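You operate a simulated robot arm through the tools that you are given. There is no shell and no other tool. Be economical: measure what you need, move in short steps, check, and stop when the job is done.

You run a simulated two-armed robot. Do the job below in one go: nothing can be reset, and whatever is moved stays where it is left.

TASK
Wipe up the spill on the green mat on the dark worktop with the white cloth and put it back.

It is judged by the outcome, as a careful person would: the job done as asked, and still so three seconds after it is handed in. It fails if anything else is knocked over, pushed out of place, dropped, spilled or broken. Flat cloth is picked up by pressing the open fingertips on it (5 to 10 N) and closing them slowly along it; thin cloth reads only 2 to 8 mm in the jaws.

THE ROBOT
Two 7-joint arms with two-finger parallel grippers on one trunk, on a base that drives. Base frame: it is fixed to the floor where the robot stands at the start and does not move with it; the origin is under the middle of the robot, x ahead of it, y to its left, z up. Lengths are in m, angles in degrees, forces in N, time in s.
The left shoulder is at the start at [0.124, 0.171, 1.162], the right one opposite. With the tool pointing down near the work surface each hand reaches from about 0.42 to 0.92 m from the robot's upright axis, wherever it stands, measured 20 degrees to its own side. Places, roughly: white cloth [1.5, 0, 1]. Payload 4.4 kg a hand.
The tool frame of a hand sits at the grasp point between the pads (the TCP): z along the fingers, y along the line on which they close. The tips reach 0.023 m beyond it. The gripper opens to 0.094 m. The fingers are 0.038 m wide and 0.01 m thick; the gripper's body (0.054 by 0.096 m) begins 0.039 m behind the TCP.
Orientation is that of the tool frame in the base frame, as a unit quaternion [w, x, y, z]. With the fingers straight down and closing along the base's y, the tool's x points along the base's -x, its y along +y and its z along -z.

THE INTERFACE
- The arms move only by the tool send_rows. It takes "left_moves", "right_moves" or both (then of equal length, played together; a hand with none holds still); each is a list of rows, each a list of 7 numbers: the finger opening in m, from 0 to 0.094, then the shift along the base's x, y, z in m, then the turn, a rotation vector about the base's x, y, z in degrees. In form: [[hand, x, y, z, rx, ry, rz], ...]. A call has 1 to 20 rows; each row is the pose to reach, as a shift and turn from the pose commanded when the call began. A row lasts 0.2 s, in which the tool goes at most 0.05 m and 8.6 degrees; a call with a longer step from one row to the next is refused whole, and so is a gripper value outside its range. A pose out of reach is approached as far as the arm can. The call stops where the force on the tool passes 40 N (or 10 N more than at its start, if that is more) or the arm is blocked; 0.2 s more then pass. The fingers move at their own pace (about 0.072 m/s each) and stop on an object; they squeeze with about 40 N. The grip force told is the motor's: it shows also when the fingers shut on nothing. Time passes only in rows, and 0.2 s behind the last, so rows that repeat a pose let the fingers close. The reply holds the time, the measured pose of the TCP, the force on the tool along the base axes, the opening and the grip force, in the units named above and with some noise, with the torque about the TCP (base axes, N m) and any sound that the robot's microphone picked up.
- Cameras (640 x 400 px; columns grow to the right, rows downward): "scene" is now at [0.2498, -0.0216, 1.3103]; the picture's right is [-0.22, -0.98, 0.00], its down [-0.54, 0.12, -0.84] and it looks along [0.82, -0.18, -0.55] (base axes); focal length 285 px, centre (320, 200). "left" rides on the left gripper at [0.086, -0.016, -0.075] in its tool frame; the picture's right is [0.18, 0.98, 0.00], its down [-0.58, 0.11, -0.81] and it looks along [-0.79, 0.15, 0.59] (tool axes); focal length 243 px, centre (320, 200). "right" rides on the right gripper at [0.086, 0.016, -0.075] in its tool frame; the picture's right is [-0.18, 0.98, 0.00], its down [-0.58, -0.11, -0.81] and it looks along [-0.79, -0.15, 0.59] (tool axes); focal length 243 px, centre (320, 200). There is no depth. A picture from a camera that has moved, and an enlarged one, comes with that camera's place and axes in the base frame and with its lens. The place of the scene camera against the robot may be out by one fixed shift of up to 0.012 m in any direction.
- get_image(camera): a new picture of that camera. It takes no simulated time.
- raise_lower(by): slides the trunk up (or, below 0, down) by that many m; the arms and the scene camera ride with it, the base frame stays. It gives what a move gives, with no picture.
- base_move(legs): drives the robot by 1 to 6 legs, each [ahead, left, turn to the left] in m, m and degrees, along the robot's own axes; the way and the turn of a leg run together, so that a leg with both is an arc; at most 1.5 m and 180 degrees a leg. The arms and the cameras ride along, it lands a little off, and it stops where it bumps. It gives what a move gives.
- head_to(pan, tilt): turns the head with the scene camera to pan (to the left, within 80 degrees either way) and tilt (down, from -29 to 69), counted from straight ahead of the robot. It gives what a move gives.
- zoom(camera, box): a new picture of the part [left, top, right, bottom] of that camera's present view, enlarged. It takes no simulated time.
- sign_off(): hands the job in; it is judged then, once.

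Go step by step. Nothing tells you exact positions but the pictures and the camera data: compare them with the known pose of the tool, close in by small moves and look again before you grip or let go. The budget is 120 turns and 100 pictures, counting those below and the enlarged ones. Unless the task says otherwise, let go and move clear before handing in, and close with one line.

The tools are called after "Call:" by a JSON object that holds its "fn" and its "kwargs". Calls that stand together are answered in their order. send_rows: Moves the arms, as the interface text tells. Its arguments: {"type":"object","properties":{"left_moves":{"type":"array","items":{"type":"array","items":{"type":"number"}}},"right_moves":{"type":"array","items":{"type":"array","items":{"type":"number"}}}},"required":[]} The other tools are called the same way: raise_lower (by) slides the trunk up or down; base_move (legs) drives the base; head_to (pan, tilt) turns the head that bears the scene camera; get_image (camera) takes a picture; zoom (camera, box) takes an enlarged picture of a part of a camera's view; sign_off () hands the job in.

At the start:

```text
time: 0.0
left_position: [0.5634, 0.1902, 1.0438]
left_tool_rot: [0.0, 0.0, 1.0, 0.0]
left_ft_force: [-0.3, -0.4, 0.5]
left_moment: [0.0, -0.01, -0.01]
left_finger_gap: 0.0943
left_grasp_force: 0.2
right_position: [0.4244, -0.1732, 1.1111]
right_tool_rot: [0.0, 0.0, 1.0, 0.0]
right_ft_force: [-0.1, -0.5, 0.3]
right_moment: [0.0, -0.01, 0.01]
right_finger_gap: 0.0941
right_grasp_force: 0.0
trunk travel left (down, up): [-0.175, 0.213]
robot x, y, heading: [-0.0009, -0.0028, -0.0]
head pan, tilt: [-12.7, 33.3]
```

scene: 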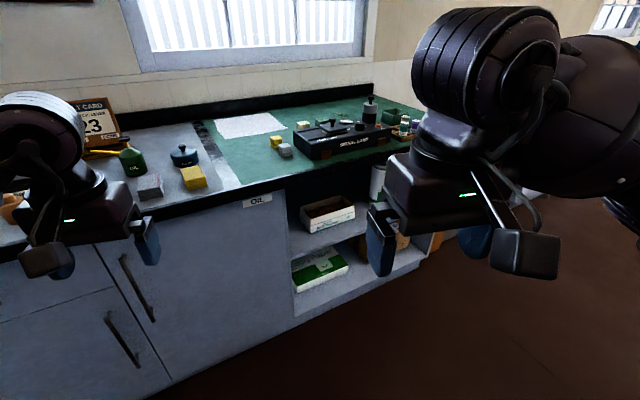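
right: 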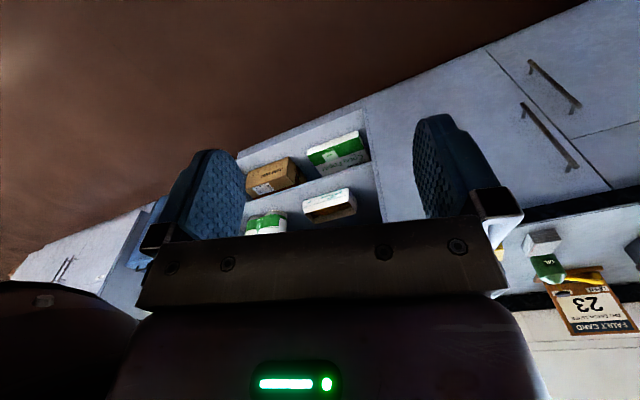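
left: 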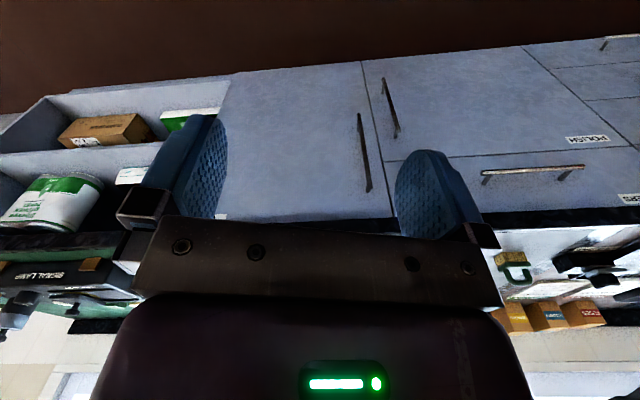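

I see a dark worktop with a green mat, a white cloth at its back left, and a black lamp case. I will look closer to find the spill.

Call:
{"fn": "zoom", "kwargs": {"camera": "scene", "box": [180, 80, 440, 220]}}

Call:
{"fn": "zoom", "kwargs": {"camera": "scene", "box": [0, 80, 260, 250]}}

```text
2.46 times, centred on (310, 150) of scene
camera zoom: at [0.2498, -0.0216, 1.3103], right [-0.22, -0.98, 0.0], down [-0.54, 0.12, -0.84], along [0.82, -0.18, -0.55], focal length 701 px, centre (345, 323)
```

zoom: 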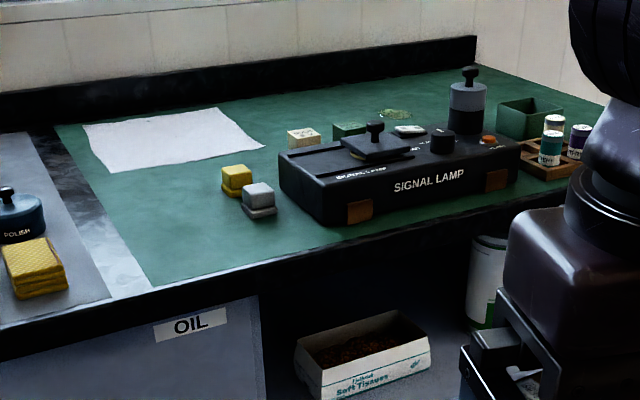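

```text
2.35 times, centred on (130, 165) of scene
camera zoom: at [0.2498, -0.0216, 1.3103], right [-0.22, -0.98, 0.0], down [-0.54, 0.12, -0.84], along [0.82, -0.18, -0.55], focal length 670 px, centre (767, 282)
```

zoom: 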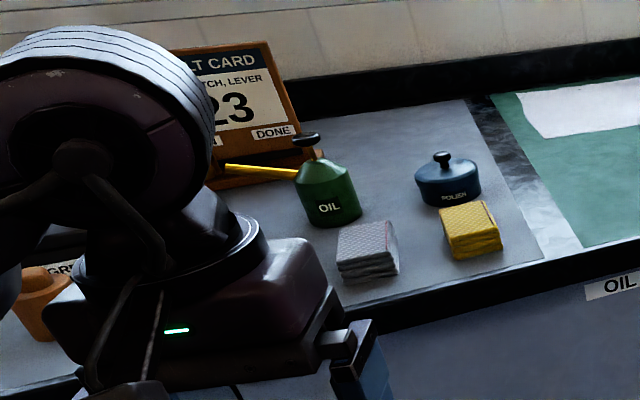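

The cloth is near (1.5, 0.0) and the worktop at about z 0.9. A patch behind the lamp, near (1.58, -0.41), may be the spill. The bench is yawed about 16°, so I'll raise the trunk, turn to face it and come nearer.

Call:
{"fn": "raise_lower", "kwargs": {"by": 0.18}}

Call:
{"fn": "base_move", "kwargs": {"legs": [[0, 0, 16], [0.0, -0.5, 0], [0.3, 0, 0]]}}

Call:
{"fn": "head_to", "kwargs": {"pan": 0, "tilt": 38}}

Call:
{"fn": "get_image", "kwargs": {"camera": "scene"}}

```text
time: 2.0
left_position: [0.5617, 0.1908, 1.2241]
left_tool_rot: [0.0, -0.001, 1.0, 0.0]
left_ft_force: [-0.2, 0.7, -0.5]
left_moment: [0.03, -0.01, 0.01]
left_finger_gap: 0.0941
left_grasp_force: 0.0
right_position: [0.4256, -0.1728, 1.2897]
right_tool_rot: [-0.002, 0.0, 1.0, 0.0]
right_ft_force: [0.1, -0.5, -0.3]
right_moment: [-0.01, -0.01, 0.0]
right_finger_gap: 0.0937
right_grasp_force: 0.0
trunk travel left (down, up): [-0.355, 0.033]
robot x, y, heading: [0.0, 0.0024, -0.1]
head pan, tilt: [-12.7, 33.3]
```

```text
time: 9.4
left_position: [0.9071, -0.0486, 1.2241]
left_tool_rot: [0.0, -0.144, 0.99, 0.0]
left_ft_force: [-0.2, 0.9, 0.2]
left_moment: [0.01, 0.03, 0.02]
left_finger_gap: 0.0942
left_grasp_force: 0.1
right_position: [0.8807, -0.4371, 1.2915]
right_tool_rot: [0.0, -0.145, 0.989, 0.0]
right_ft_force: [-0.3, -0.3, -0.7]
right_moment: [0.0, 0.0, 0.01]
right_finger_gap: 0.0943
right_grasp_force: 0.0
trunk travel left (down, up): [-0.355, 0.033]
robot x, y, heading: [0.4205, -0.3931, 16.7]
head pan, tilt: [-12.7, 33.3]
```

```text
time: 10.2
left_position: [0.9072, -0.0489, 1.2241]
left_tool_rot: [0.001, -0.146, 0.989, 0.0]
left_ft_force: [0.0, 0.4, 0.1]
left_moment: [-0.02, 0.02, 0.01]
left_finger_gap: 0.0938
left_grasp_force: 0.1
right_position: [0.8786, -0.4373, 1.2913]
right_tool_rot: [0.0, -0.144, 0.99, -0.001]
right_ft_force: [-0.5, 0.2, 1.3]
right_moment: [-0.01, 0.0, -0.03]
right_finger_gap: 0.0938
right_grasp_force: 0.0
trunk travel left (down, up): [-0.355, 0.033]
robot x, y, heading: [0.4218, -0.3894, 16.6]
head pan, tilt: [0.0, 38.0]
```

```text
94 pictures are left
camera scene: at [0.5691, -0.354, 1.494], right [0.29, -0.96, 0.0], down [-0.59, -0.18, -0.79], along [0.76, 0.23, -0.62], focal length 285 px, centre (320, 200)
```

scene: 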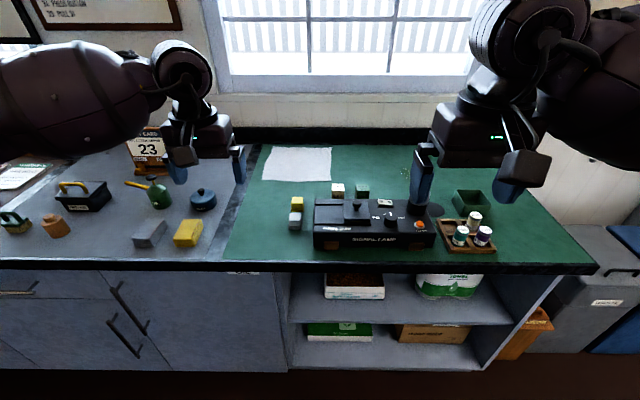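

The robot faces the bench squarely now. I'll zoom in on the spill area.

Call:
{"fn": "zoom", "kwargs": {"camera": "scene", "box": [330, 140, 490, 240]}}

Call:
{"fn": "zoom", "kwargs": {"camera": "scene", "box": [220, 130, 380, 230]}}

Call:
{"fn": "get_image", "kwargs": {"camera": "right"}}

```text
4.00 times, centred on (410, 190) of scene
camera zoom: at [0.5691, -0.354, 1.494], right [0.29, -0.96, 0.0], down [-0.59, -0.18, -0.79], along [0.76, 0.23, -0.62], focal length 1139 px, centre (-40, 240)
```

zoom: 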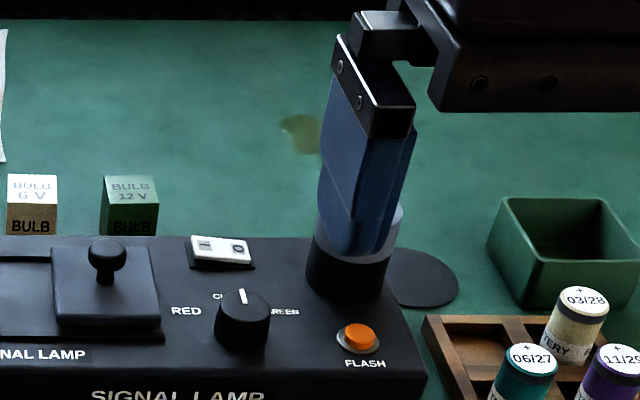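

```text
4.00 times, centred on (300, 180) of scene
camera zoom: at [0.5691, -0.354, 1.494], right [0.29, -0.96, 0.0], down [-0.59, -0.18, -0.79], along [0.76, 0.23, -0.62], focal length 1139 px, centre (400, 280)
```

zoom: 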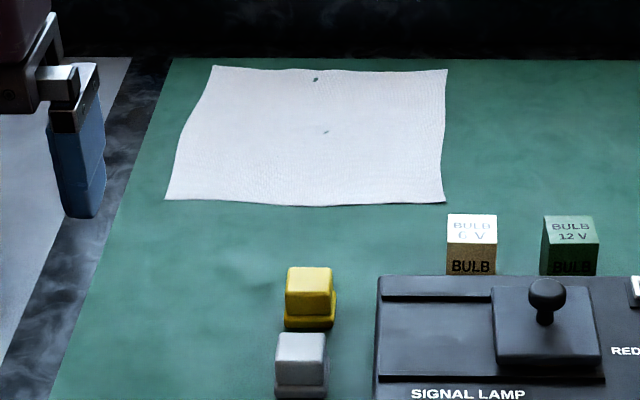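

```text
91 pictures are left
camera right: at [0.7925, -0.4455, 1.3656], right [-0.11, 0.99, 0.0], down [0.59, 0.06, 0.81], along [0.8, 0.08, -0.59], focal length 243 px, centre (320, 200)
```

right: 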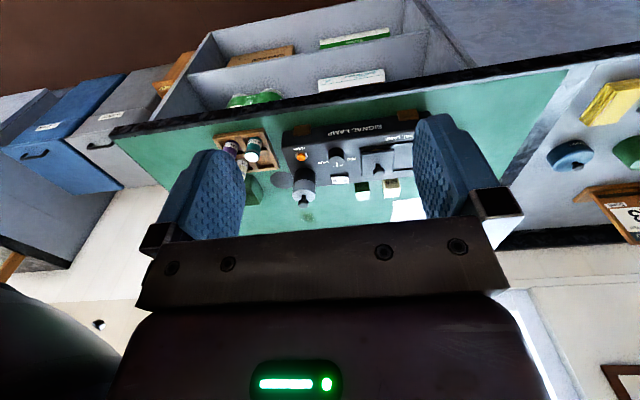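

The spill is a yellowish-green patch behind the lamp, partly hidden by the right finger. The cloth is about 0.26 m square, and the surface is at about z 0.905. I'll drive closer with the hands kept high.

Call:
{"fn": "base_move", "kwargs": {"legs": [[0, 0.06, 0], [0.2, 0, 0]]}}

Call:
{"fn": "get_image", "kwargs": {"camera": "scene"}}

Call:
{"fn": "head_to", "kwargs": {"pan": 0, "tilt": 65}}

Call:
{"fn": "get_image", "kwargs": {"camera": "scene"}}

```text
time: 12.6
left_position: [1.0766, 0.068, 1.2234]
left_tool_rot: [0.0, -0.148, 0.989, 0.0]
left_ft_force: [0.1, -1.0, 1.0]
left_moment: [-0.05, 0.05, -0.03]
left_finger_gap: 0.0941
left_grasp_force: 0.0
right_position: [1.0527, -0.32, 1.2911]
right_tool_rot: [0.0, -0.148, 0.989, 0.0]
right_ft_force: [0.5, 0.4, 0.0]
right_moment: [-0.02, 0.02, -0.01]
right_finger_gap: 0.0941
right_grasp_force: 0.0
trunk travel left (down, up): [-0.355, 0.033]
robot x, y, heading: [0.5921, -0.2777, 16.9]
head pan, tilt: [0.0, 38.0]
```

```text
90 pictures are left
camera scene: at [0.7418, -0.2393, 1.4938], right [0.29, -0.96, 0.0], down [-0.59, -0.18, -0.79], along [0.75, 0.23, -0.62], focal length 285 px, centre (320, 200)
```

scene: 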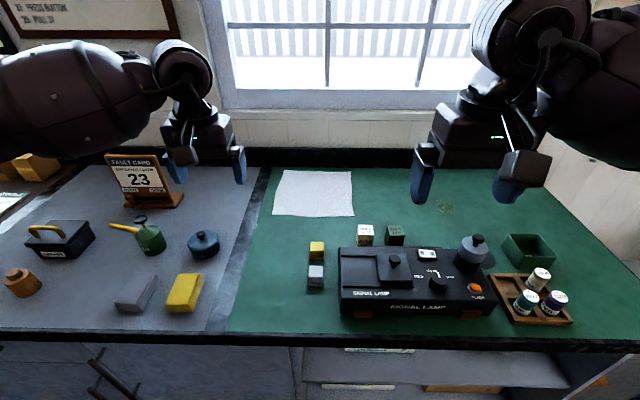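

```text
time: 13.5
left_position: [1.0764, 0.0677, 1.2244]
left_tool_rot: [0.0, -0.148, 0.989, 0.0]
left_ft_force: [0.4, 1.0, -0.2]
left_moment: [0.02, 0.02, -0.02]
left_finger_gap: 0.0939
left_grasp_force: 0.0
right_position: [1.0515, -0.3217, 1.2911]
right_tool_rot: [0.0, -0.148, 0.989, 0.0]
right_ft_force: [-0.2, 0.7, -0.1]
right_moment: [0.01, 0.01, 0.0]
right_finger_gap: 0.094
right_grasp_force: 0.0
trunk travel left (down, up): [-0.355, 0.033]
robot x, y, heading: [0.5922, -0.2797, 16.9]
head pan, tilt: [0.0, 65.0]
```

```text
89 pictures are left
camera scene: at [0.7166, -0.247, 1.4586], right [0.29, -0.96, 0.0], down [-0.87, -0.27, -0.42], along [0.4, 0.12, -0.91], focal length 285 px, centre (320, 200)
```

scene: 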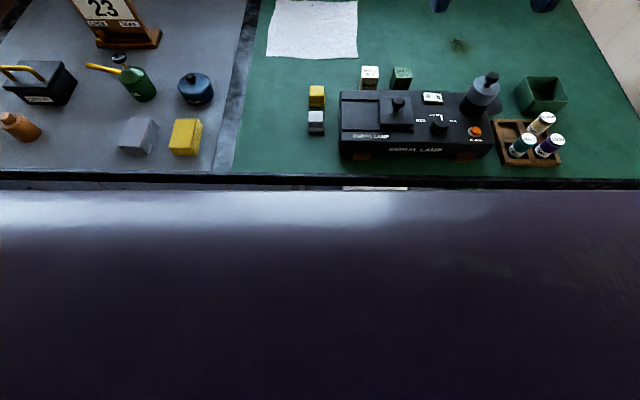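

The bench edge is about 0.43 m from the robot's axis and the spill is now in full view. I'll creep 0.07 m further and take a close look.

Call:
{"fn": "base_move", "kwargs": {"legs": [[0.07, 0, 0]]}}

Call:
{"fn": "head_to", "kwargs": {"pan": 0, "tilt": 55}}

Call:
{"fn": "get_image", "kwargs": {"camera": "scene"}}

Call:
{"fn": "zoom", "kwargs": {"camera": "scene", "box": [240, 40, 560, 240]}}

```text
time: 14.5
left_position: [1.1422, 0.0883, 1.2242]
left_tool_rot: [-0.001, -0.149, 0.989, 0.0]
left_ft_force: [-0.4, -0.1, -0.4]
left_moment: [-0.02, 0.03, 0.01]
left_finger_gap: 0.0943
left_grasp_force: 0.1
right_position: [1.1194, -0.2998, 1.2911]
right_tool_rot: [-0.001, -0.148, 0.989, 0.0]
right_ft_force: [0.6, -0.5, -0.5]
right_moment: [0.0, 0.01, 0.04]
right_finger_gap: 0.0939
right_grasp_force: 0.1
trunk travel left (down, up): [-0.355, 0.033]
robot x, y, heading: [0.659, -0.257, 16.9]
head pan, tilt: [0.0, 65.0]
```

```text
time: 15.2
left_position: [1.1409, 0.089, 1.2257]
left_tool_rot: [-0.001, -0.149, 0.989, 0.0]
left_ft_force: [-0.4, -0.8, -0.5]
left_moment: [0.02, 0.0, 0.02]
left_finger_gap: 0.094
left_grasp_force: 0.1
right_position: [1.1161, -0.3005, 1.2904]
right_tool_rot: [0.0, -0.148, 0.989, 0.0]
right_ft_force: [0.3, 0.6, -0.2]
right_moment: [-0.02, -0.03, -0.01]
right_finger_gap: 0.0939
right_grasp_force: 0.0
trunk travel left (down, up): [-0.355, 0.033]
robot x, y, heading: [0.6646, -0.2576, 17.0]
head pan, tilt: [0.0, 55.0]
```

```text
88 pictures are left
camera scene: at [0.7924, -0.2236, 1.4702], right [0.29, -0.96, 0.0], down [-0.78, -0.24, -0.57], along [0.55, 0.17, -0.82], focal length 285 px, centre (320, 200)
```

scene: 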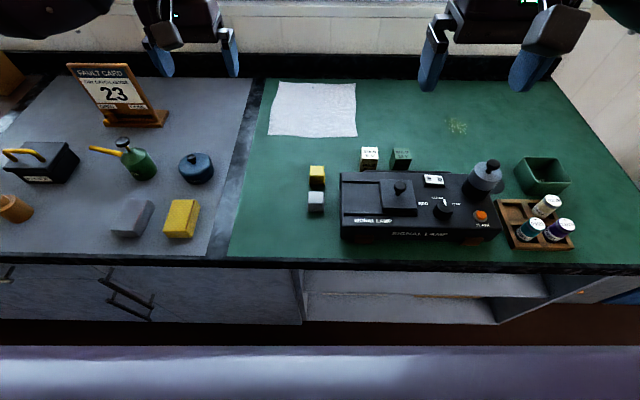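

```text
2.00 times, centred on (400, 140) of scene
camera zoom: at [0.7924, -0.2236, 1.4702], right [0.29, -0.96, 0.0], down [-0.78, -0.24, -0.57], along [0.55, 0.17, -0.82], focal length 570 px, centre (160, 320)
```

zoom: 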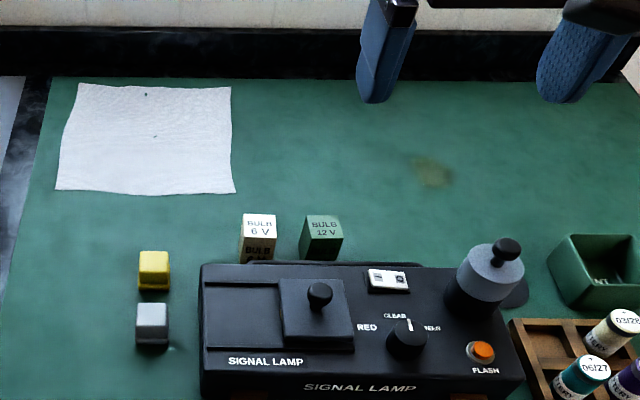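

All is visible. In base coordinates the spill is at about (1.544, -0.414) and about 7 cm across. The cloth centre is at about (1.508, 0.011). I'll bring the right hand above the front middle of the cloth, at (1.446, -0.008).

Call:
{"fn": "send_rows", "kwargs": {"right_moves": [[0.094, 0.033, 0.029, 0, 0, 0, 0], [0.094, 0.066, 0.058, 0, 0, 0, 0], [0.094, 0.099, 0.088, 0, 0, 0, 0], [0.094, 0.132, 0.117, 0, 0, 0, 0], [0.094, 0.165, 0.146, 0, 0, 0, 0], [0.094, 0.198, 0.175, 0, 0, 0, 0], [0.094, 0.231, 0.204, 0, 0, 0, 0], [0.094, 0.264, 0.234, 0, 0, 0, 0], [0.094, 0.297, 0.263, 0, 0, 0, 0], [0.094, 0.33, 0.292, 0, 0, 0, 0], [0.094, 0.33, 0.292, -0.048, 0, 0, 0], [0.094, 0.33, 0.292, -0.096, 0, 0, 0], [0.094, 0.33, 0.292, -0.144, 0, 0, 0], [0.094, 0.33, 0.292, -0.19, 0, 0, 0], [0.094, 0.33, 0.292, -0.23, 0, 0, 0], [0.094, 0.33, 0.292, -0.27, 0, 0, 0]]}}

Call:
{"fn": "get_image", "kwargs": {"camera": "scene"}}

Call:
{"fn": "get_image", "kwargs": {"camera": "right"}}

```text
time: 18.6
left_position: [1.1429, 0.0872, 1.225]
left_tool_rot: [0.0, -0.148, 0.989, 0.0]
left_ft_force: [-0.1, -0.1, -0.2]
left_moment: [0.02, 0.01, -0.05]
left_finger_gap: 0.094
left_grasp_force: 0.2
right_position: [1.3812, -0.0599, 1.0714]
right_tool_rot: [0.0, -0.148, 0.989, 0.0]
right_ft_force: [-0.3, -0.3, -0.2]
right_moment: [-0.01, 0.02, -0.01]
right_finger_gap: 0.0942
right_grasp_force: 0.1
right hand out of reach, approached as far as the arm can: row 9, 10, 11, 12, 13, 14, 15, 16
trunk travel left (down, up): [-0.355, 0.033]
robot x, y, heading: [0.6574, -0.2583, 17.1]
head pan, tilt: [0.0, 55.0]
```

```text
86 pictures are left
camera scene: at [0.7939, -0.2247, 1.4702], right [0.29, -0.96, 0.0], down [-0.78, -0.24, -0.57], along [0.55, 0.17, -0.82], focal length 285 px, centre (320, 200)
```

scene: 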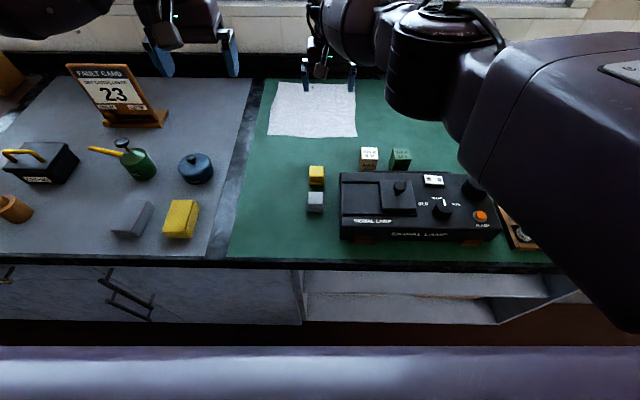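

```text
85 pictures are left
camera right: at [1.2944, -0.0688, 1.1457], right [-0.11, 0.99, 0.0], down [0.59, 0.07, 0.81], along [0.8, 0.09, -0.59], focal length 243 px, centre (320, 200)
```

right: 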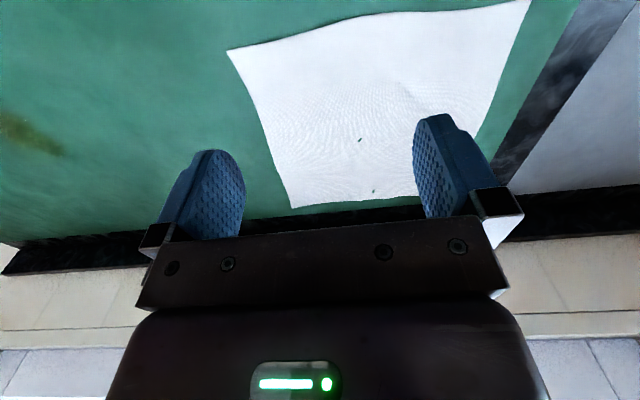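

The raised trunk limits the reach at this height. I'll lift the right hand a little, raise the left hand, and then lower the trunk.

Call:
{"fn": "send_rows", "kwargs": {"right_moves": [[0.094, 0, 0, 0.05, 0, 0, 0], [0.094, 0, 0, 0.1, 0, 0, 0], [0.094, 0, 0, 0.12, 0, 0, 0], [0.094, 0, 0, 0.12, 0, 0, 0]], "left_moves": [[0.094, 0, 0, 0.04, 0, 0, 0], [0.094, -0.02, 0.02, 0.08, 0, 0, 0], [0.094, -0.04, 0.04, 0.1, 0, 0, 0], [0.094, -0.06, 0.06, 0.12, 0, 0, 0]]}}

Call:
{"fn": "raise_lower", "kwargs": {"by": -0.16}}

```text
time: 19.6
left_position: [1.0801, 0.149, 1.3458]
left_tool_rot: [0.001, -0.149, 0.989, 0.0]
left_ft_force: [0.2, 0.3, 0.6]
left_moment: [-0.01, -0.02, 0.01]
left_finger_gap: 0.0941
left_grasp_force: 0.1
right_position: [1.3889, -0.0512, 1.1967]
right_tool_rot: [0.0, -0.149, 0.989, 0.0]
right_ft_force: [-0.3, -0.2, 1.0]
right_moment: [0.0, -0.03, -0.01]
right_finger_gap: 0.0939
right_grasp_force: 0.1
right hand out of reach, approached as far as the arm can: row 1, 2, 3, 4
trunk travel left (down, up): [-0.355, 0.033]
robot x, y, heading: [0.6592, -0.2582, 17.3]
head pan, tilt: [0.0, 55.0]
```

```text
time: 21.1
left_position: [1.0851, 0.1488, 1.1928]
left_tool_rot: [-0.008, -0.148, 0.989, -0.001]
left_ft_force: [0.1, 0.8, 0.4]
left_moment: [0.03, 0.0, 0.01]
left_finger_gap: 0.094
left_grasp_force: 0.2
right_position: [1.4011, -0.0488, 0.9273]
right_tool_rot: [-0.088, -0.148, 0.985, -0.013]
right_ft_force: [-2.1, 0.0, 12.7]
right_moment: [-0.14, -0.16, -0.06]
right_finger_gap: 0.0941
right_grasp_force: 0.1
trunk travel left (down, up): [-0.21, 0.179]
robot x, y, heading: [0.6631, -0.258, 16.8]
head pan, tilt: [0.0, 55.0]
stopped: the force on the tool passed its limit at 84 N (the readings are from after the stop); the commanded pose is now the measured one
```

The hand came down further than expected and touched the cloth. I'll look before moving.

Call:
{"fn": "get_image", "kwargs": {"camera": "scene"}}

Call:
{"fn": "get_image", "kwargs": {"camera": "right"}}

```text
84 pictures are left
camera scene: at [0.8548, -0.2046, 1.3178], right [0.29, -0.96, 0.0], down [-0.78, -0.24, -0.57], along [0.55, 0.17, -0.82], focal length 285 px, centre (320, 200)
```

scene: 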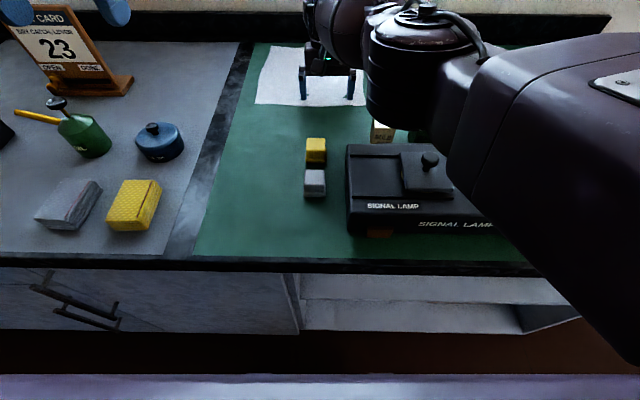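

```text
83 pictures are left
camera right: at [1.3282, -0.0533, 1.0154], right [-0.12, 0.99, -0.03], down [0.72, 0.11, 0.69], along [0.69, 0.06, -0.72], focal length 243 px, centre (320, 200)
```

right: 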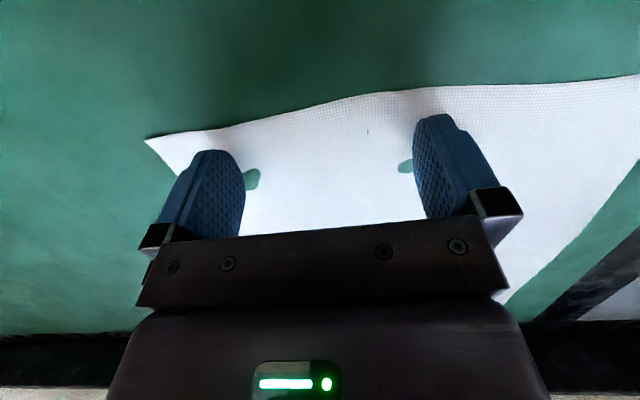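

The tips rest lightly on the cloth's front edge and nothing else was touched. I'll lift, straighten the tool and move further in over the cloth.

Call:
{"fn": "send_rows", "kwargs": {"right_moves": [[0.094, 0, 0, 0.03, 0, 0, 0], [0.094, 0, 0, 0.06, 1.45, -4.9, 0], [0.094, 0.017, 0.017, 0.06, 2.9, -9.8, 0], [0.094, 0.034, 0.035, 0.06, 2.9, -9.8, 0], [0.094, 0.034, 0.035, 0.06, 2.9, -9.8, 0]]}}

Call:
{"fn": "get_image", "kwargs": {"camera": "right"}}

Call:
{"fn": "get_image", "kwargs": {"camera": "scene"}}

```text
time: 22.3
left_position: [1.0851, 0.1496, 1.1923]
left_tool_rot: [-0.008, -0.148, 0.989, -0.001]
left_ft_force: [0.0, -0.1, 0.1]
left_moment: [-0.03, -0.01, -0.04]
left_finger_gap: 0.0938
left_grasp_force: 0.1
right_position: [1.4277, -0.0237, 0.9847]
right_tool_rot: [-0.002, -0.149, 0.989, -0.001]
right_ft_force: [-0.1, -0.4, -0.3]
right_moment: [0.01, 0.02, 0.01]
right_finger_gap: 0.0939
right_grasp_force: 0.1
right hand out of reach, approached as far as the arm can: row 1, 2, 3, 4, 5
trunk travel left (down, up): [-0.21, 0.179]
robot x, y, heading: [0.6572, -0.2575, 16.8]
head pan, tilt: [0.0, 55.0]
```

```text
82 pictures are left
camera right: at [1.3405, -0.0323, 1.059], right [-0.11, 0.99, 0.0], down [0.59, 0.07, 0.8], along [0.8, 0.09, -0.59], focal length 243 px, centre (320, 200)
```

right: 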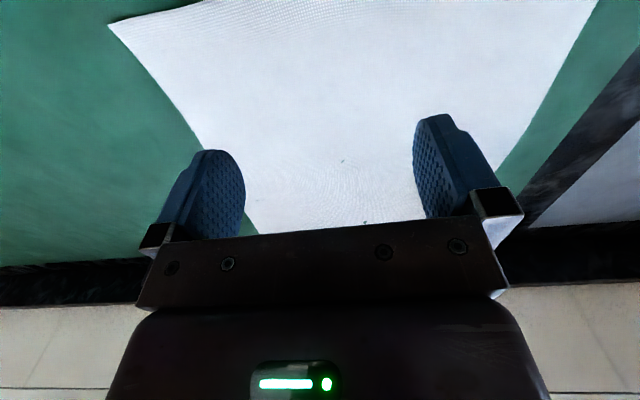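

```text
81 pictures are left
camera scene: at [0.8552, -0.2044, 1.3178], right [0.29, -0.96, 0.0], down [-0.78, -0.24, -0.57], along [0.55, 0.17, -0.82], focal length 285 px, centre (320, 200)
```

scene: 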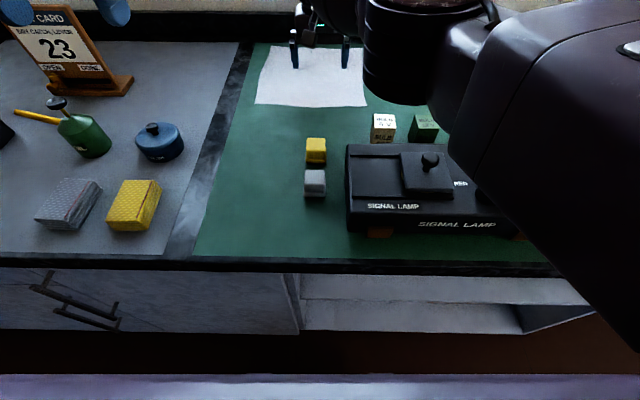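

The arm is at its reach limit, and the base front is still clear of the cabinet. I'll drive 0.05 m further ahead to gain margin.

Call:
{"fn": "base_move", "kwargs": {"legs": [[0.05, 0, 0]]}}

Call:
{"fn": "get_image", "kwargs": {"camera": "scene"}}

Call:
{"fn": "get_image", "kwargs": {"camera": "right"}}

```text
time: 23.2
left_position: [1.134, 0.1639, 1.1928]
left_tool_rot: [-0.008, -0.147, 0.989, -0.001]
left_ft_force: [-0.2, 0.2, -0.3]
left_moment: [-0.01, 0.04, -0.02]
left_finger_gap: 0.0939
left_grasp_force: 0.0
right_position: [1.4753, -0.0083, 0.985]
right_tool_rot: [-0.002, -0.149, 0.989, -0.001]
right_ft_force: [0.0, 0.4, 0.6]
right_moment: [-0.01, 0.01, -0.02]
right_finger_gap: 0.0938
right_grasp_force: 0.2
trunk travel left (down, up): [-0.21, 0.179]
robot x, y, heading: [0.7091, -0.2478, 17.1]
head pan, tilt: [0.0, 55.0]
```

```text
80 pictures are left
camera scene: at [0.9037, -0.1895, 1.3177], right [0.29, -0.96, 0.0], down [-0.78, -0.24, -0.57], along [0.55, 0.17, -0.82], focal length 285 px, centre (320, 200)
```

scene: 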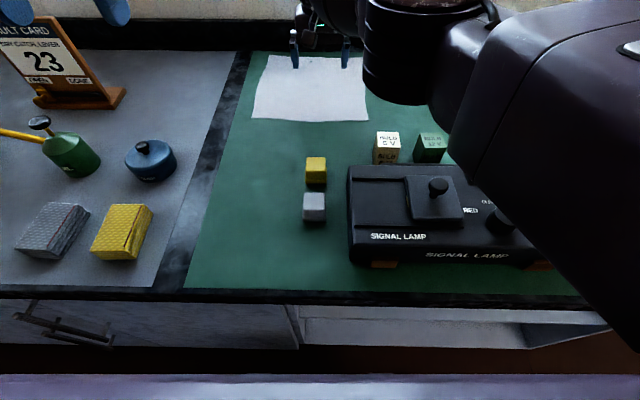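

```text
79 pictures are left
camera right: at [1.3888, -0.0175, 1.0585], right [-0.11, 0.99, 0.0], down [0.59, 0.07, 0.8], along [0.8, 0.09, -0.6], focal length 243 px, centre (320, 200)
```

right: 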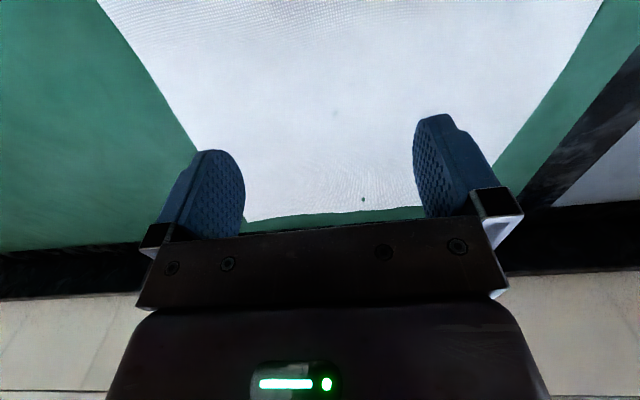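

The hand is over the cloth, a bit in front of its centre. I'll narrow the opening to 5 cm and come down gently.

Call:
{"fn": "send_rows", "kwargs": {"right_moves": [[0.05, -0.012, -0.002, 0, 0, 0, 0], [0.05, -0.012, -0.002, -0.02, 0, 0, 0], [0.05, -0.012, -0.002, -0.04, 0, 0, 0], [0.05, -0.012, -0.002, -0.048, 0, 0, 0], [0.05, -0.012, -0.002, -0.048, 0, 0, 0]]}}

```text
time: 24.4
left_position: [1.1333, 0.1631, 1.1932]
left_tool_rot: [-0.007, -0.147, 0.989, -0.001]
left_ft_force: [0.0, 0.3, 0.2]
left_moment: [0.01, 0.04, -0.03]
left_finger_gap: 0.0939
left_grasp_force: 0.1
right_position: [1.4665, -0.011, 0.934]
right_tool_rot: [-0.004, -0.147, 0.989, -0.001]
right_ft_force: [-1.2, 0.4, -0.6]
right_moment: [0.06, -0.04, 0.0]
right_finger_gap: 0.0499
right_grasp_force: 0.0
right hand out of reach, approached as far as the arm can: row 1, 2, 3, 4, 5
trunk travel left (down, up): [-0.21, 0.179]
robot x, y, heading: [0.7086, -0.2437, 17.1]
head pan, tilt: [0.0, 55.0]
```

Close to contact now. I'll descend in small steps.

Call:
{"fn": "send_rows", "kwargs": {"right_moves": [[0.05, -0.005, -0.003, -0.003, 0, 0, 0], [0.05, -0.005, -0.003, -0.006, 0, 0, 0], [0.05, -0.005, -0.003, -0.008, 0, 0, 0]]}}

```text
time: 25.2
left_position: [1.1336, 0.1624, 1.1927]
left_tool_rot: [-0.006, -0.148, 0.989, -0.001]
left_ft_force: [0.1, -0.8, 0.6]
left_moment: [0.01, -0.01, 0.03]
left_finger_gap: 0.0939
left_grasp_force: 0.0
right_position: [1.4583, -0.0143, 0.9288]
right_tool_rot: [-0.001, -0.148, 0.989, -0.001]
right_ft_force: [-0.7, -0.2, 0.5]
right_moment: [0.02, 0.01, -0.02]
right_finger_gap: 0.0499
right_grasp_force: 0.1
trunk travel left (down, up): [-0.21, 0.179]
robot x, y, heading: [0.7094, -0.2432, 17.0]
head pan, tilt: [0.0, 55.0]
```

Call:
{"fn": "send_rows", "kwargs": {"right_moves": [[0.05, 0, 0, -0.002, 0, 0, 0], [0.05, 0, 0, -0.004, 0, 0, 0], [0.05, 0, 0, -0.004, 0, 0, 0]]}}

```text
time: 26.0
left_position: [1.1329, 0.1636, 1.1928]
left_tool_rot: [-0.007, -0.148, 0.989, -0.001]
left_ft_force: [0.1, 0.0, -0.8]
left_moment: [0.0, -0.01, 0.0]
left_finger_gap: 0.0941
left_grasp_force: 0.1
right_position: [1.4578, -0.0135, 0.9237]
right_tool_rot: [-0.002, -0.149, 0.989, -0.001]
right_ft_force: [-0.5, 0.6, -0.2]
right_moment: [0.02, -0.02, -0.03]
right_finger_gap: 0.05
right_grasp_force: 0.0
trunk travel left (down, up): [-0.21, 0.179]
robot x, y, heading: [0.7084, -0.2448, 16.9]
head pan, tilt: [0.0, 55.0]
```

No contact yet, so the surface is slightly lower than estimated. I'll keep going down.

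Call:
{"fn": "send_rows", "kwargs": {"right_moves": [[0.05, 0, 0, -0.002, 0, 0, 0], [0.05, 0, 0, -0.004, 0, 0, 0], [0.05, 0, 0, -0.004, 0, 0, 0]]}}

```text
time: 26.8
left_position: [1.1311, 0.1638, 1.1946]
left_tool_rot: [-0.006, -0.148, 0.989, 0.0]
left_ft_force: [-0.7, -0.3, 0.1]
left_moment: [0.0, 0.02, -0.01]
left_finger_gap: 0.0942
left_grasp_force: 0.1
right_position: [1.4573, -0.0149, 0.9242]
right_tool_rot: [0.0, -0.148, 0.989, 0.0]
right_ft_force: [2.0, -1.4, 17.6]
right_moment: [0.05, -0.03, -0.02]
right_finger_gap: 0.0499
right_grasp_force: 0.2
trunk travel left (down, up): [-0.21, 0.179]
robot x, y, heading: [0.7058, -0.2468, 17.1]
head pan, tilt: [0.0, 55.0]
```

Contact at TCP z 0.924, with 17.6 N. I'll ease off by 2 mm and close slowly.

Call:
{"fn": "send_rows", "kwargs": {"right_moves": [[0.05, 0, 0, 0.002, 0, 0, 0], [0.05, 0, 0, 0.002, 0, 0, 0]]}}

```text
time: 27.4
left_position: [1.1311, 0.164, 1.1941]
left_tool_rot: [-0.007, -0.148, 0.989, -0.001]
left_ft_force: [-0.1, -0.6, 0.2]
left_moment: [-0.05, -0.03, -0.02]
left_finger_gap: 0.0941
left_grasp_force: 0.1
right_position: [1.4554, -0.0138, 0.9252]
right_tool_rot: [-0.001, -0.148, 0.989, -0.001]
right_ft_force: [3.0, 0.4, 15.8]
right_moment: [0.23, -0.15, -0.08]
right_finger_gap: 0.0501
right_grasp_force: 0.0
trunk travel left (down, up): [-0.21, 0.179]
robot x, y, heading: [0.7064, -0.2471, 16.5]
head pan, tilt: [0.0, 55.0]
```

Call:
{"fn": "send_rows", "kwargs": {"right_moves": [[0.05, 0, 0, 0.001, 0, 0, 0], [0.045, 0, 0, 0.001, 0, 0, 0], [0.04, 0, 0, 0.001, 0, 0, 0], [0.035, 0, 0, 0.001, 0, 0, 0], [0.03, 0, 0, 0.001, 0, 0, 0], [0.025, 0, 0, 0.001, 0, 0, 0], [0.02, 0, 0, 0.001, 0, 0, 0], [0.015, 0, 0, 0.001, 0, 0, 0], [0.01, 0, 0, 0.001, 0, 0, 0], [0.005, 0, 0, 0.001, 0, 0, 0], [0.0, 0, 0, 0.001, 0, 0, 0], [0.0, 0, 0, 0.001, 0, 0, 0]]}}

Call:
{"fn": "get_image", "kwargs": {"camera": "right"}}

```text
time: 30.0
left_position: [1.1318, 0.1637, 1.1928]
left_tool_rot: [-0.007, -0.147, 0.989, -0.001]
left_ft_force: [0.3, -0.1, 0.0]
left_moment: [0.02, 0.01, 0.01]
left_finger_gap: 0.0942
left_grasp_force: 0.0
right_position: [1.4573, -0.0144, 0.925]
right_tool_rot: [-0.003, -0.149, 0.989, -0.001]
right_ft_force: [0.4, -0.1, 2.8]
right_moment: [0.02, 0.01, -0.05]
right_finger_gap: 0.0023
right_grasp_force: 40.3
trunk travel left (down, up): [-0.21, 0.179]
robot x, y, heading: [0.7061, -0.2445, 17.1]
head pan, tilt: [0.0, 55.0]
```

```text
78 pictures are left
camera right: at [1.3707, -0.0227, 0.9987], right [-0.11, 0.99, 0.0], down [0.59, 0.07, 0.8], along [0.8, 0.09, -0.59], focal length 243 px, centre (320, 200)
```

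right: 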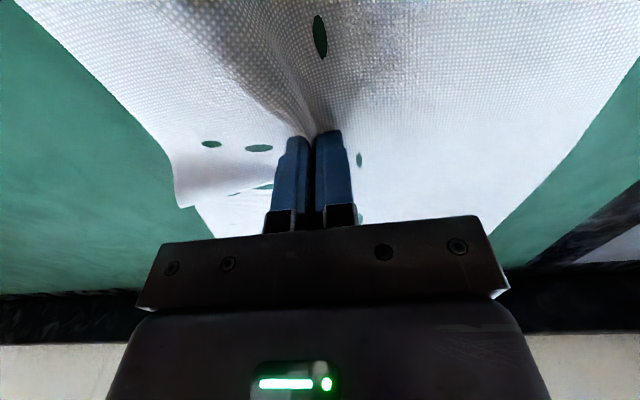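

The cloth is pinched, with a 2.3 mm gap and a fold. I'll lift it.

Call:
{"fn": "send_rows", "kwargs": {"right_moves": [[0.0, 0, 0, 0.02, 0, 0, 0], [0.0, 0, 0, 0.04, 0, 0, 0], [0.0, 0, 0, 0.06, 0, 0, 0], [0.0, 0, 0, 0.08, 0, 0, 0], [0.0, 0, 0, 0.1, 0, 0, 0], [0.0, 0, 0, 0.1, 0, 0, 0]]}}

Call:
{"fn": "get_image", "kwargs": {"camera": "scene"}}

Call:
{"fn": "get_image", "kwargs": {"camera": "right"}}

```text
time: 31.4
left_position: [1.1333, 0.165, 1.1925]
left_tool_rot: [-0.008, -0.148, 0.989, -0.001]
left_ft_force: [-0.8, -0.2, -0.5]
left_moment: [0.02, -0.02, 0.03]
left_finger_gap: 0.094
left_grasp_force: 0.1
right_position: [1.457, -0.0151, 1.0229]
right_tool_rot: [-0.002, -0.15, 0.989, -0.001]
right_ft_force: [-0.5, 1.5, -1.0]
right_moment: [0.01, -0.01, -0.02]
right_finger_gap: 0.002
right_grasp_force: 39.9
trunk travel left (down, up): [-0.21, 0.179]
robot x, y, heading: [0.7099, -0.2452, 16.9]
head pan, tilt: [0.0, 55.0]
```

```text
77 pictures are left
camera scene: at [0.903, -0.1898, 1.3177], right [0.29, -0.96, 0.0], down [-0.78, -0.24, -0.57], along [0.55, 0.17, -0.82], focal length 285 px, centre (320, 200)
```

scene: 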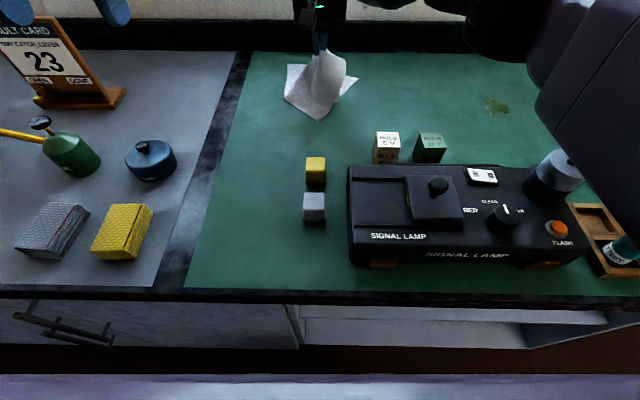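

```text
76 pictures are left
camera right: at [1.3711, -0.023, 1.0975], right [-0.11, 0.99, 0.0], down [0.59, 0.07, 0.8], along [0.8, 0.09, -0.6], focal length 243 px, centre (320, 200)
```

right: 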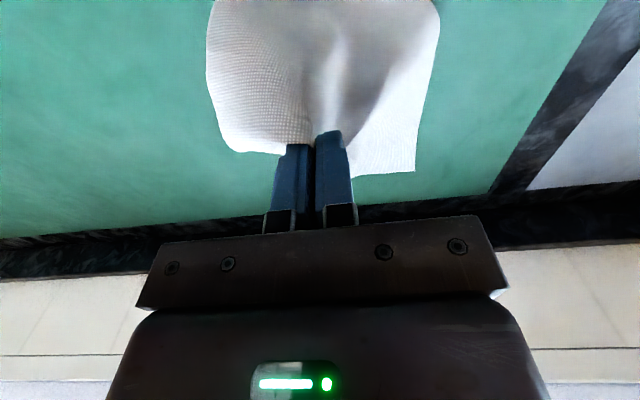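

The cloth is held. I'll carry it sideways behind the lamp, along a clear lane, to the spill.

Call:
{"fn": "send_rows", "kwargs": {"right_moves": [[0, 0.0, 0, 0.03, 0, 0, 0], [0, 0.01, -0.04, 0.03, 0, 0, 0], [0, 0.02, -0.08, 0.03, 0, 0, 0], [0, 0.029, -0.12, 0.03, 0, 0, 0], [0, 0.039, -0.16, 0.03, 0, 0, 0], [0, 0.049, -0.2, 0.03, 0, 0, 0], [0, 0.059, -0.24, 0.03, 0, 0, 0], [0, 0.069, -0.28, 0.03, 0, 0, 0], [0, 0.078, -0.32, 0.03, 0, 0, 0], [0, 0.078, -0.32, 0.03, 0, 0, 0]]}}

Call:
{"fn": "get_image", "kwargs": {"camera": "scene"}}

Call:
{"fn": "get_image", "kwargs": {"camera": "right"}}

```text
time: 33.6
left_position: [1.132, 0.1644, 1.1929]
left_tool_rot: [-0.007, -0.148, 0.989, -0.002]
left_ft_force: [0.2, 0.1, -0.4]
left_moment: [-0.03, 0.01, -0.01]
left_finger_gap: 0.094
left_grasp_force: 0.0
right_position: [1.5354, -0.334, 1.0516]
right_tool_rot: [-0.003, -0.149, 0.989, -0.001]
right_ft_force: [-0.1, -0.3, 0.3]
right_moment: [0.01, 0.0, -0.03]
right_finger_gap: 0.0021
right_grasp_force: 39.9
trunk travel left (down, up): [-0.21, 0.179]
robot x, y, heading: [0.7087, -0.2445, 17.3]
head pan, tilt: [0.0, 55.0]
```

```text
75 pictures are left
camera scene: at [0.9027, -0.1892, 1.3178], right [0.29, -0.96, 0.0], down [-0.78, -0.24, -0.57], along [0.55, 0.17, -0.82], focal length 285 px, centre (320, 200)
```

scene: 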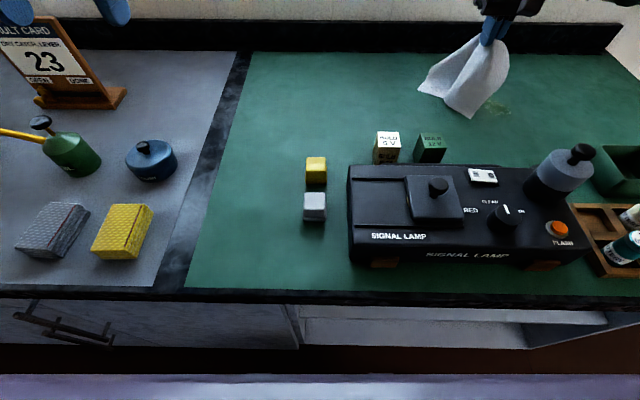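

```text
74 pictures are left
camera right: at [1.4496, -0.3425, 1.1262], right [-0.11, 0.99, 0.0], down [0.59, 0.07, 0.8], along [0.8, 0.09, -0.59], focal length 243 px, centre (320, 200)
```

right: 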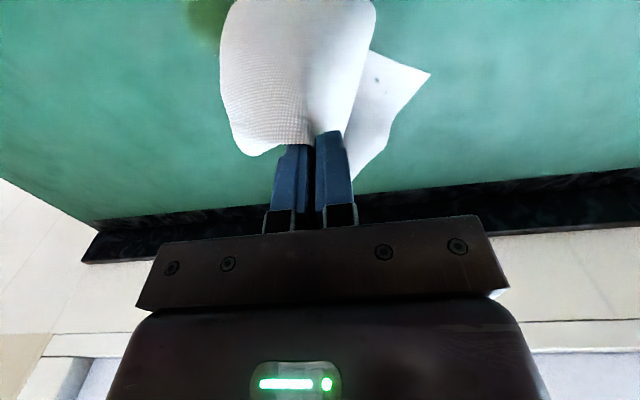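

The spill's near-right part shows just beside the cloth, so its centre is about (1.55, -0.42). I'll move over it and lower.

Call:
{"fn": "send_rows", "kwargs": {"right_moves": [[0, 0.01, -0.04, 0, 0, 0, 0], [0, 0.018, -0.083, 0, 0, 0, 0], [0, 0.018, -0.083, -0.03, 0, 0, 0], [0, 0.018, -0.083, -0.06, 0, 0, 0], [0, 0.018, -0.083, -0.09, 0, 0, 0], [0, 0.018, -0.083, -0.11, 0, 0, 0], [0, 0.018, -0.083, -0.118, 0, 0, 0], [0, 0.018, -0.083, -0.122, 0, 0, 0], [0, 0.018, -0.083, -0.122, 0, 0, 0]]}}

Call:
{"fn": "get_image", "kwargs": {"camera": "scene"}}

Call:
{"fn": "get_image", "kwargs": {"camera": "right"}}

```text
time: 35.6
left_position: [1.1338, 0.1638, 1.193]
left_tool_rot: [-0.006, -0.148, 0.989, -0.001]
left_ft_force: [-0.2, 0.2, 0.0]
left_moment: [-0.01, 0.0, 0.01]
left_finger_gap: 0.0938
left_grasp_force: 0.0
right_position: [1.5529, -0.4168, 0.9315]
right_tool_rot: [-0.002, -0.149, 0.989, -0.001]
right_ft_force: [0.7, 0.2, 2.0]
right_moment: [-0.03, -0.01, -0.03]
right_finger_gap: 0.002
right_grasp_force: 40.2
trunk travel left (down, up): [-0.21, 0.179]
robot x, y, heading: [0.7058, -0.2463, 17.0]
head pan, tilt: [0.0, 55.0]
```

```text
73 pictures are left
camera scene: at [0.9024, -0.1899, 1.318], right [0.29, -0.96, 0.0], down [-0.78, -0.24, -0.57], along [0.55, 0.17, -0.82], focal length 285 px, centre (320, 200)
```

scene: 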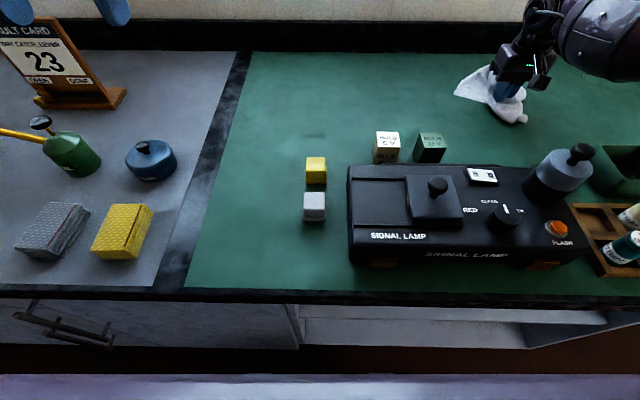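

```text
72 pictures are left
camera right: at [1.4661, -0.4262, 1.006], right [-0.11, 0.99, 0.0], down [0.59, 0.07, 0.8], along [0.8, 0.09, -0.59], focal length 243 px, centre (320, 200)
```

right: 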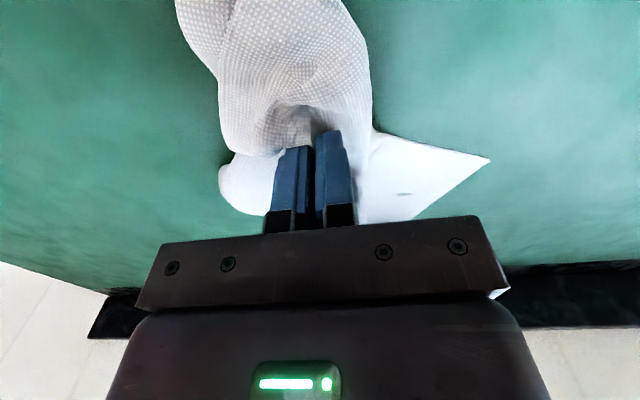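

The cloth rests on the spill. I'll press lightly and wipe back and forth over the area.

Call:
{"fn": "send_rows", "kwargs": {"right_moves": [[0, 0, 0, -0.002, 0, 0, 0], [0, 0, 0, -0.004, 0, 0, 0], [0, 0.019, 0.006, -0.004, 0, 0, 0], [0, 0.028, -0.023, -0.004, 0, 0, 0], [0, 0.019, 0.006, -0.004, 0, 0, 0], [0, 0.007, 0.044, -0.004, 0, 0, 0], [0, -0.012, 0.038, -0.004, 0, 0, 0], [0, 0, 0, -0.004, 0, 0, 0], [0, 0.009, -0.029, -0.004, 0, 0, 0], [0, -0.01, -0.035, -0.004, 0, 0, 0], [0, -0.019, -0.006, -0.004, 0, 0, 0], [0, -0.031, 0.032, -0.004, 0, 0, 0], [0, -0.05, 0.027, -0.004, 0, 0, 0], [0, -0.038, -0.012, -0.004, 0, 0, 0], [0, -0.029, -0.04, -0.004, 0, 0, 0], [0, -0.01, -0.035, -0.004, 0, 0, 0], [0, -0.019, -0.006, -0.004, 0, 0, 0], [0, 0, 0, -0.004, 0, 0, 0]]}}

Call:
{"fn": "zoom", "kwargs": {"camera": "scene", "box": [400, 20, 640, 170]}}

```text
time: 39.4
left_position: [1.1332, 0.1656, 1.1919]
left_tool_rot: [-0.008, -0.148, 0.989, -0.001]
left_ft_force: [0.0, 0.2, 0.3]
left_moment: [-0.01, 0.01, -0.01]
left_finger_gap: 0.0942
left_grasp_force: 0.0
right_position: [1.5552, -0.4173, 0.9276]
right_tool_rot: [-0.003, -0.148, 0.989, -0.001]
right_ft_force: [-0.9, 0.3, -0.2]
right_moment: [0.01, 0.01, 0.02]
right_finger_gap: 0.002
right_grasp_force: 39.8
right hand out of reach, approached as far as the arm can: row 4
trunk travel left (down, up): [-0.21, 0.179]
robot x, y, heading: [0.7095, -0.2441, 17.0]
head pan, tilt: [0.0, 55.0]
```

```text
2.67 times, centred on (520, 95) of scene
camera zoom: at [0.9035, -0.1891, 1.3175], right [0.29, -0.96, 0.0], down [-0.78, -0.24, -0.57], along [0.55, 0.17, -0.82], focal length 760 px, centre (-213, 480)
```

zoom: 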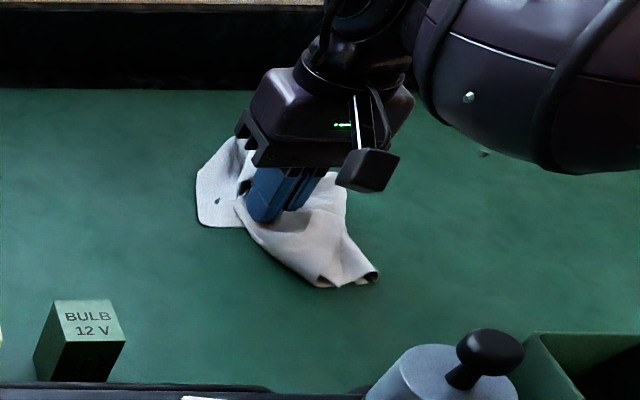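

The cloth was hardly pressed. I'll press a bit lower and repeat.

Call:
{"fn": "send_rows", "kwargs": {"right_moves": [[0, 0, 0, -0.002, 0, 0, 0], [0, 0, 0, -0.004, 0, 0, 0], [0, 0, 0, -0.004, 0, 0, 0]]}}

```text
time: 40.2
left_position: [1.13, 0.1625, 1.1936]
left_tool_rot: [-0.006, -0.148, 0.989, -0.001]
left_ft_force: [-0.1, -0.5, 0.5]
left_moment: [0.02, 0.02, 0.0]
left_finger_gap: 0.0938
left_grasp_force: 0.0
right_position: [1.5535, -0.4165, 0.9262]
right_tool_rot: [-0.001, -0.148, 0.989, -0.002]
right_ft_force: [2.6, -0.8, 10.1]
right_moment: [-0.02, -0.08, -0.01]
right_finger_gap: 0.002
right_grasp_force: 39.9
trunk travel left (down, up): [-0.21, 0.179]
robot x, y, heading: [0.7067, -0.242, 17.1]
head pan, tilt: [0.0, 55.0]
```

About 10 N of pressure now. I'll wipe strokes at this height.

Call:
{"fn": "send_rows", "kwargs": {"right_moves": [[0, 0.01, 0.003, 0, 0, 0, 0], [0, 0.019, -0.025, 0, 0, 0, 0], [0, 0.01, 0.003, 0, 0, 0, 0], [0, 0.0, 0.042, 0, 0, 0, 0], [0, -0.012, 0.038, 0, 0, 0, 0], [0, 0, 0, 0, 0, 0, 0], [0, 0.009, -0.029, 0, 0, 0, 0], [0, -0.01, -0.035, 0, 0, 0, 0], [0, -0.019, -0.006, 0, 0, 0, 0], [0, -0.031, 0.032, 0, 0, 0, 0], [0, -0.05, 0.027, 0, 0, 0, 0], [0, -0.038, -0.012, 0, 0, 0, 0], [0, -0.029, -0.04, 0, 0, 0, 0], [0, -0.01, -0.035, 0, 0, 0, 0], [0, -0.019, -0.006, 0, 0, 0, 0], [0, 0, 0, 0, 0, 0, 0]]}}

Call:
{"fn": "send_rows", "kwargs": {"right_moves": [[0, 0, 0, 0.03, 0, 0, 0], [0, 0, 0, 0.06, 0, 0, 0], [0, -0.005, 0.02, 0.1, 0, 0, 0], [0, -0.02, 0.06, 0.125, 0, 0, 0], [0, -0.03, 0.1, 0.125, 0, 0, 0], [0, -0.03, 0.1, 0.125, 0, 0, 0]]}}

Call:
{"fn": "zoom", "kwargs": {"camera": "scene", "box": [400, 20, 640, 170]}}

Call:
{"fn": "get_image", "kwargs": {"camera": "right"}}

```text
time: 43.6
left_position: [1.1317, 0.1653, 1.1937]
left_tool_rot: [-0.007, -0.149, 0.989, -0.002]
left_ft_force: [-0.3, 0.5, -1.3]
left_moment: [0.02, 0.02, -0.01]
left_finger_gap: 0.0939
left_grasp_force: 0.1
right_position: [1.5498, -0.4168, 0.9252]
right_tool_rot: [-0.001, -0.15, 0.989, -0.001]
right_ft_force: [-5.2, -0.6, 18.7]
right_moment: [-0.03, 0.12, 0.02]
right_finger_gap: 0.0022
right_grasp_force: 39.9
right hand out of reach, approached as far as the arm can: row 2
trunk travel left (down, up): [-0.21, 0.179]
robot x, y, heading: [0.7067, -0.2428, 16.9]
head pan, tilt: [0.0, 55.0]
```

```text
time: 45.0
left_position: [1.1325, 0.1641, 1.1927]
left_tool_rot: [-0.007, -0.147, 0.989, -0.001]
left_ft_force: [0.4, 0.1, 0.6]
left_moment: [0.01, -0.01, -0.01]
left_finger_gap: 0.0938
left_grasp_force: 0.0
right_position: [1.5232, -0.3191, 1.0478]
right_tool_rot: [-0.002, -0.147, 0.989, -0.002]
right_ft_force: [-0.3, 0.4, 0.2]
right_moment: [0.0, 0.01, 0.04]
right_finger_gap: 0.0021
right_grasp_force: 39.9
trunk travel left (down, up): [-0.21, 0.179]
robot x, y, heading: [0.7079, -0.2433, 16.9]
head pan, tilt: [0.0, 55.0]
```

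```text
2.67 times, centred on (520, 95) of scene
camera zoom: at [0.9025, -0.1906, 1.318], right [0.29, -0.96, 0.0], down [-0.78, -0.24, -0.57], along [0.55, 0.17, -0.82], focal length 760 px, centre (-213, 480)
```

zoom: 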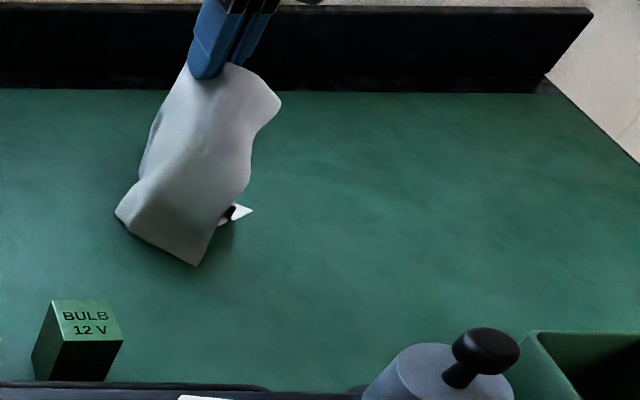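

```text
69 pictures are left
camera right: at [1.4367, -0.3277, 1.1231], right [-0.11, 0.99, 0.0], down [0.59, 0.07, 0.8], along [0.8, 0.09, -0.59], focal length 243 px, centre (320, 200)
```

right: 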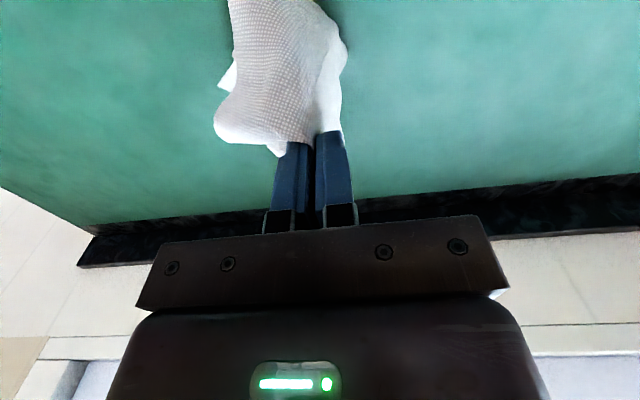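

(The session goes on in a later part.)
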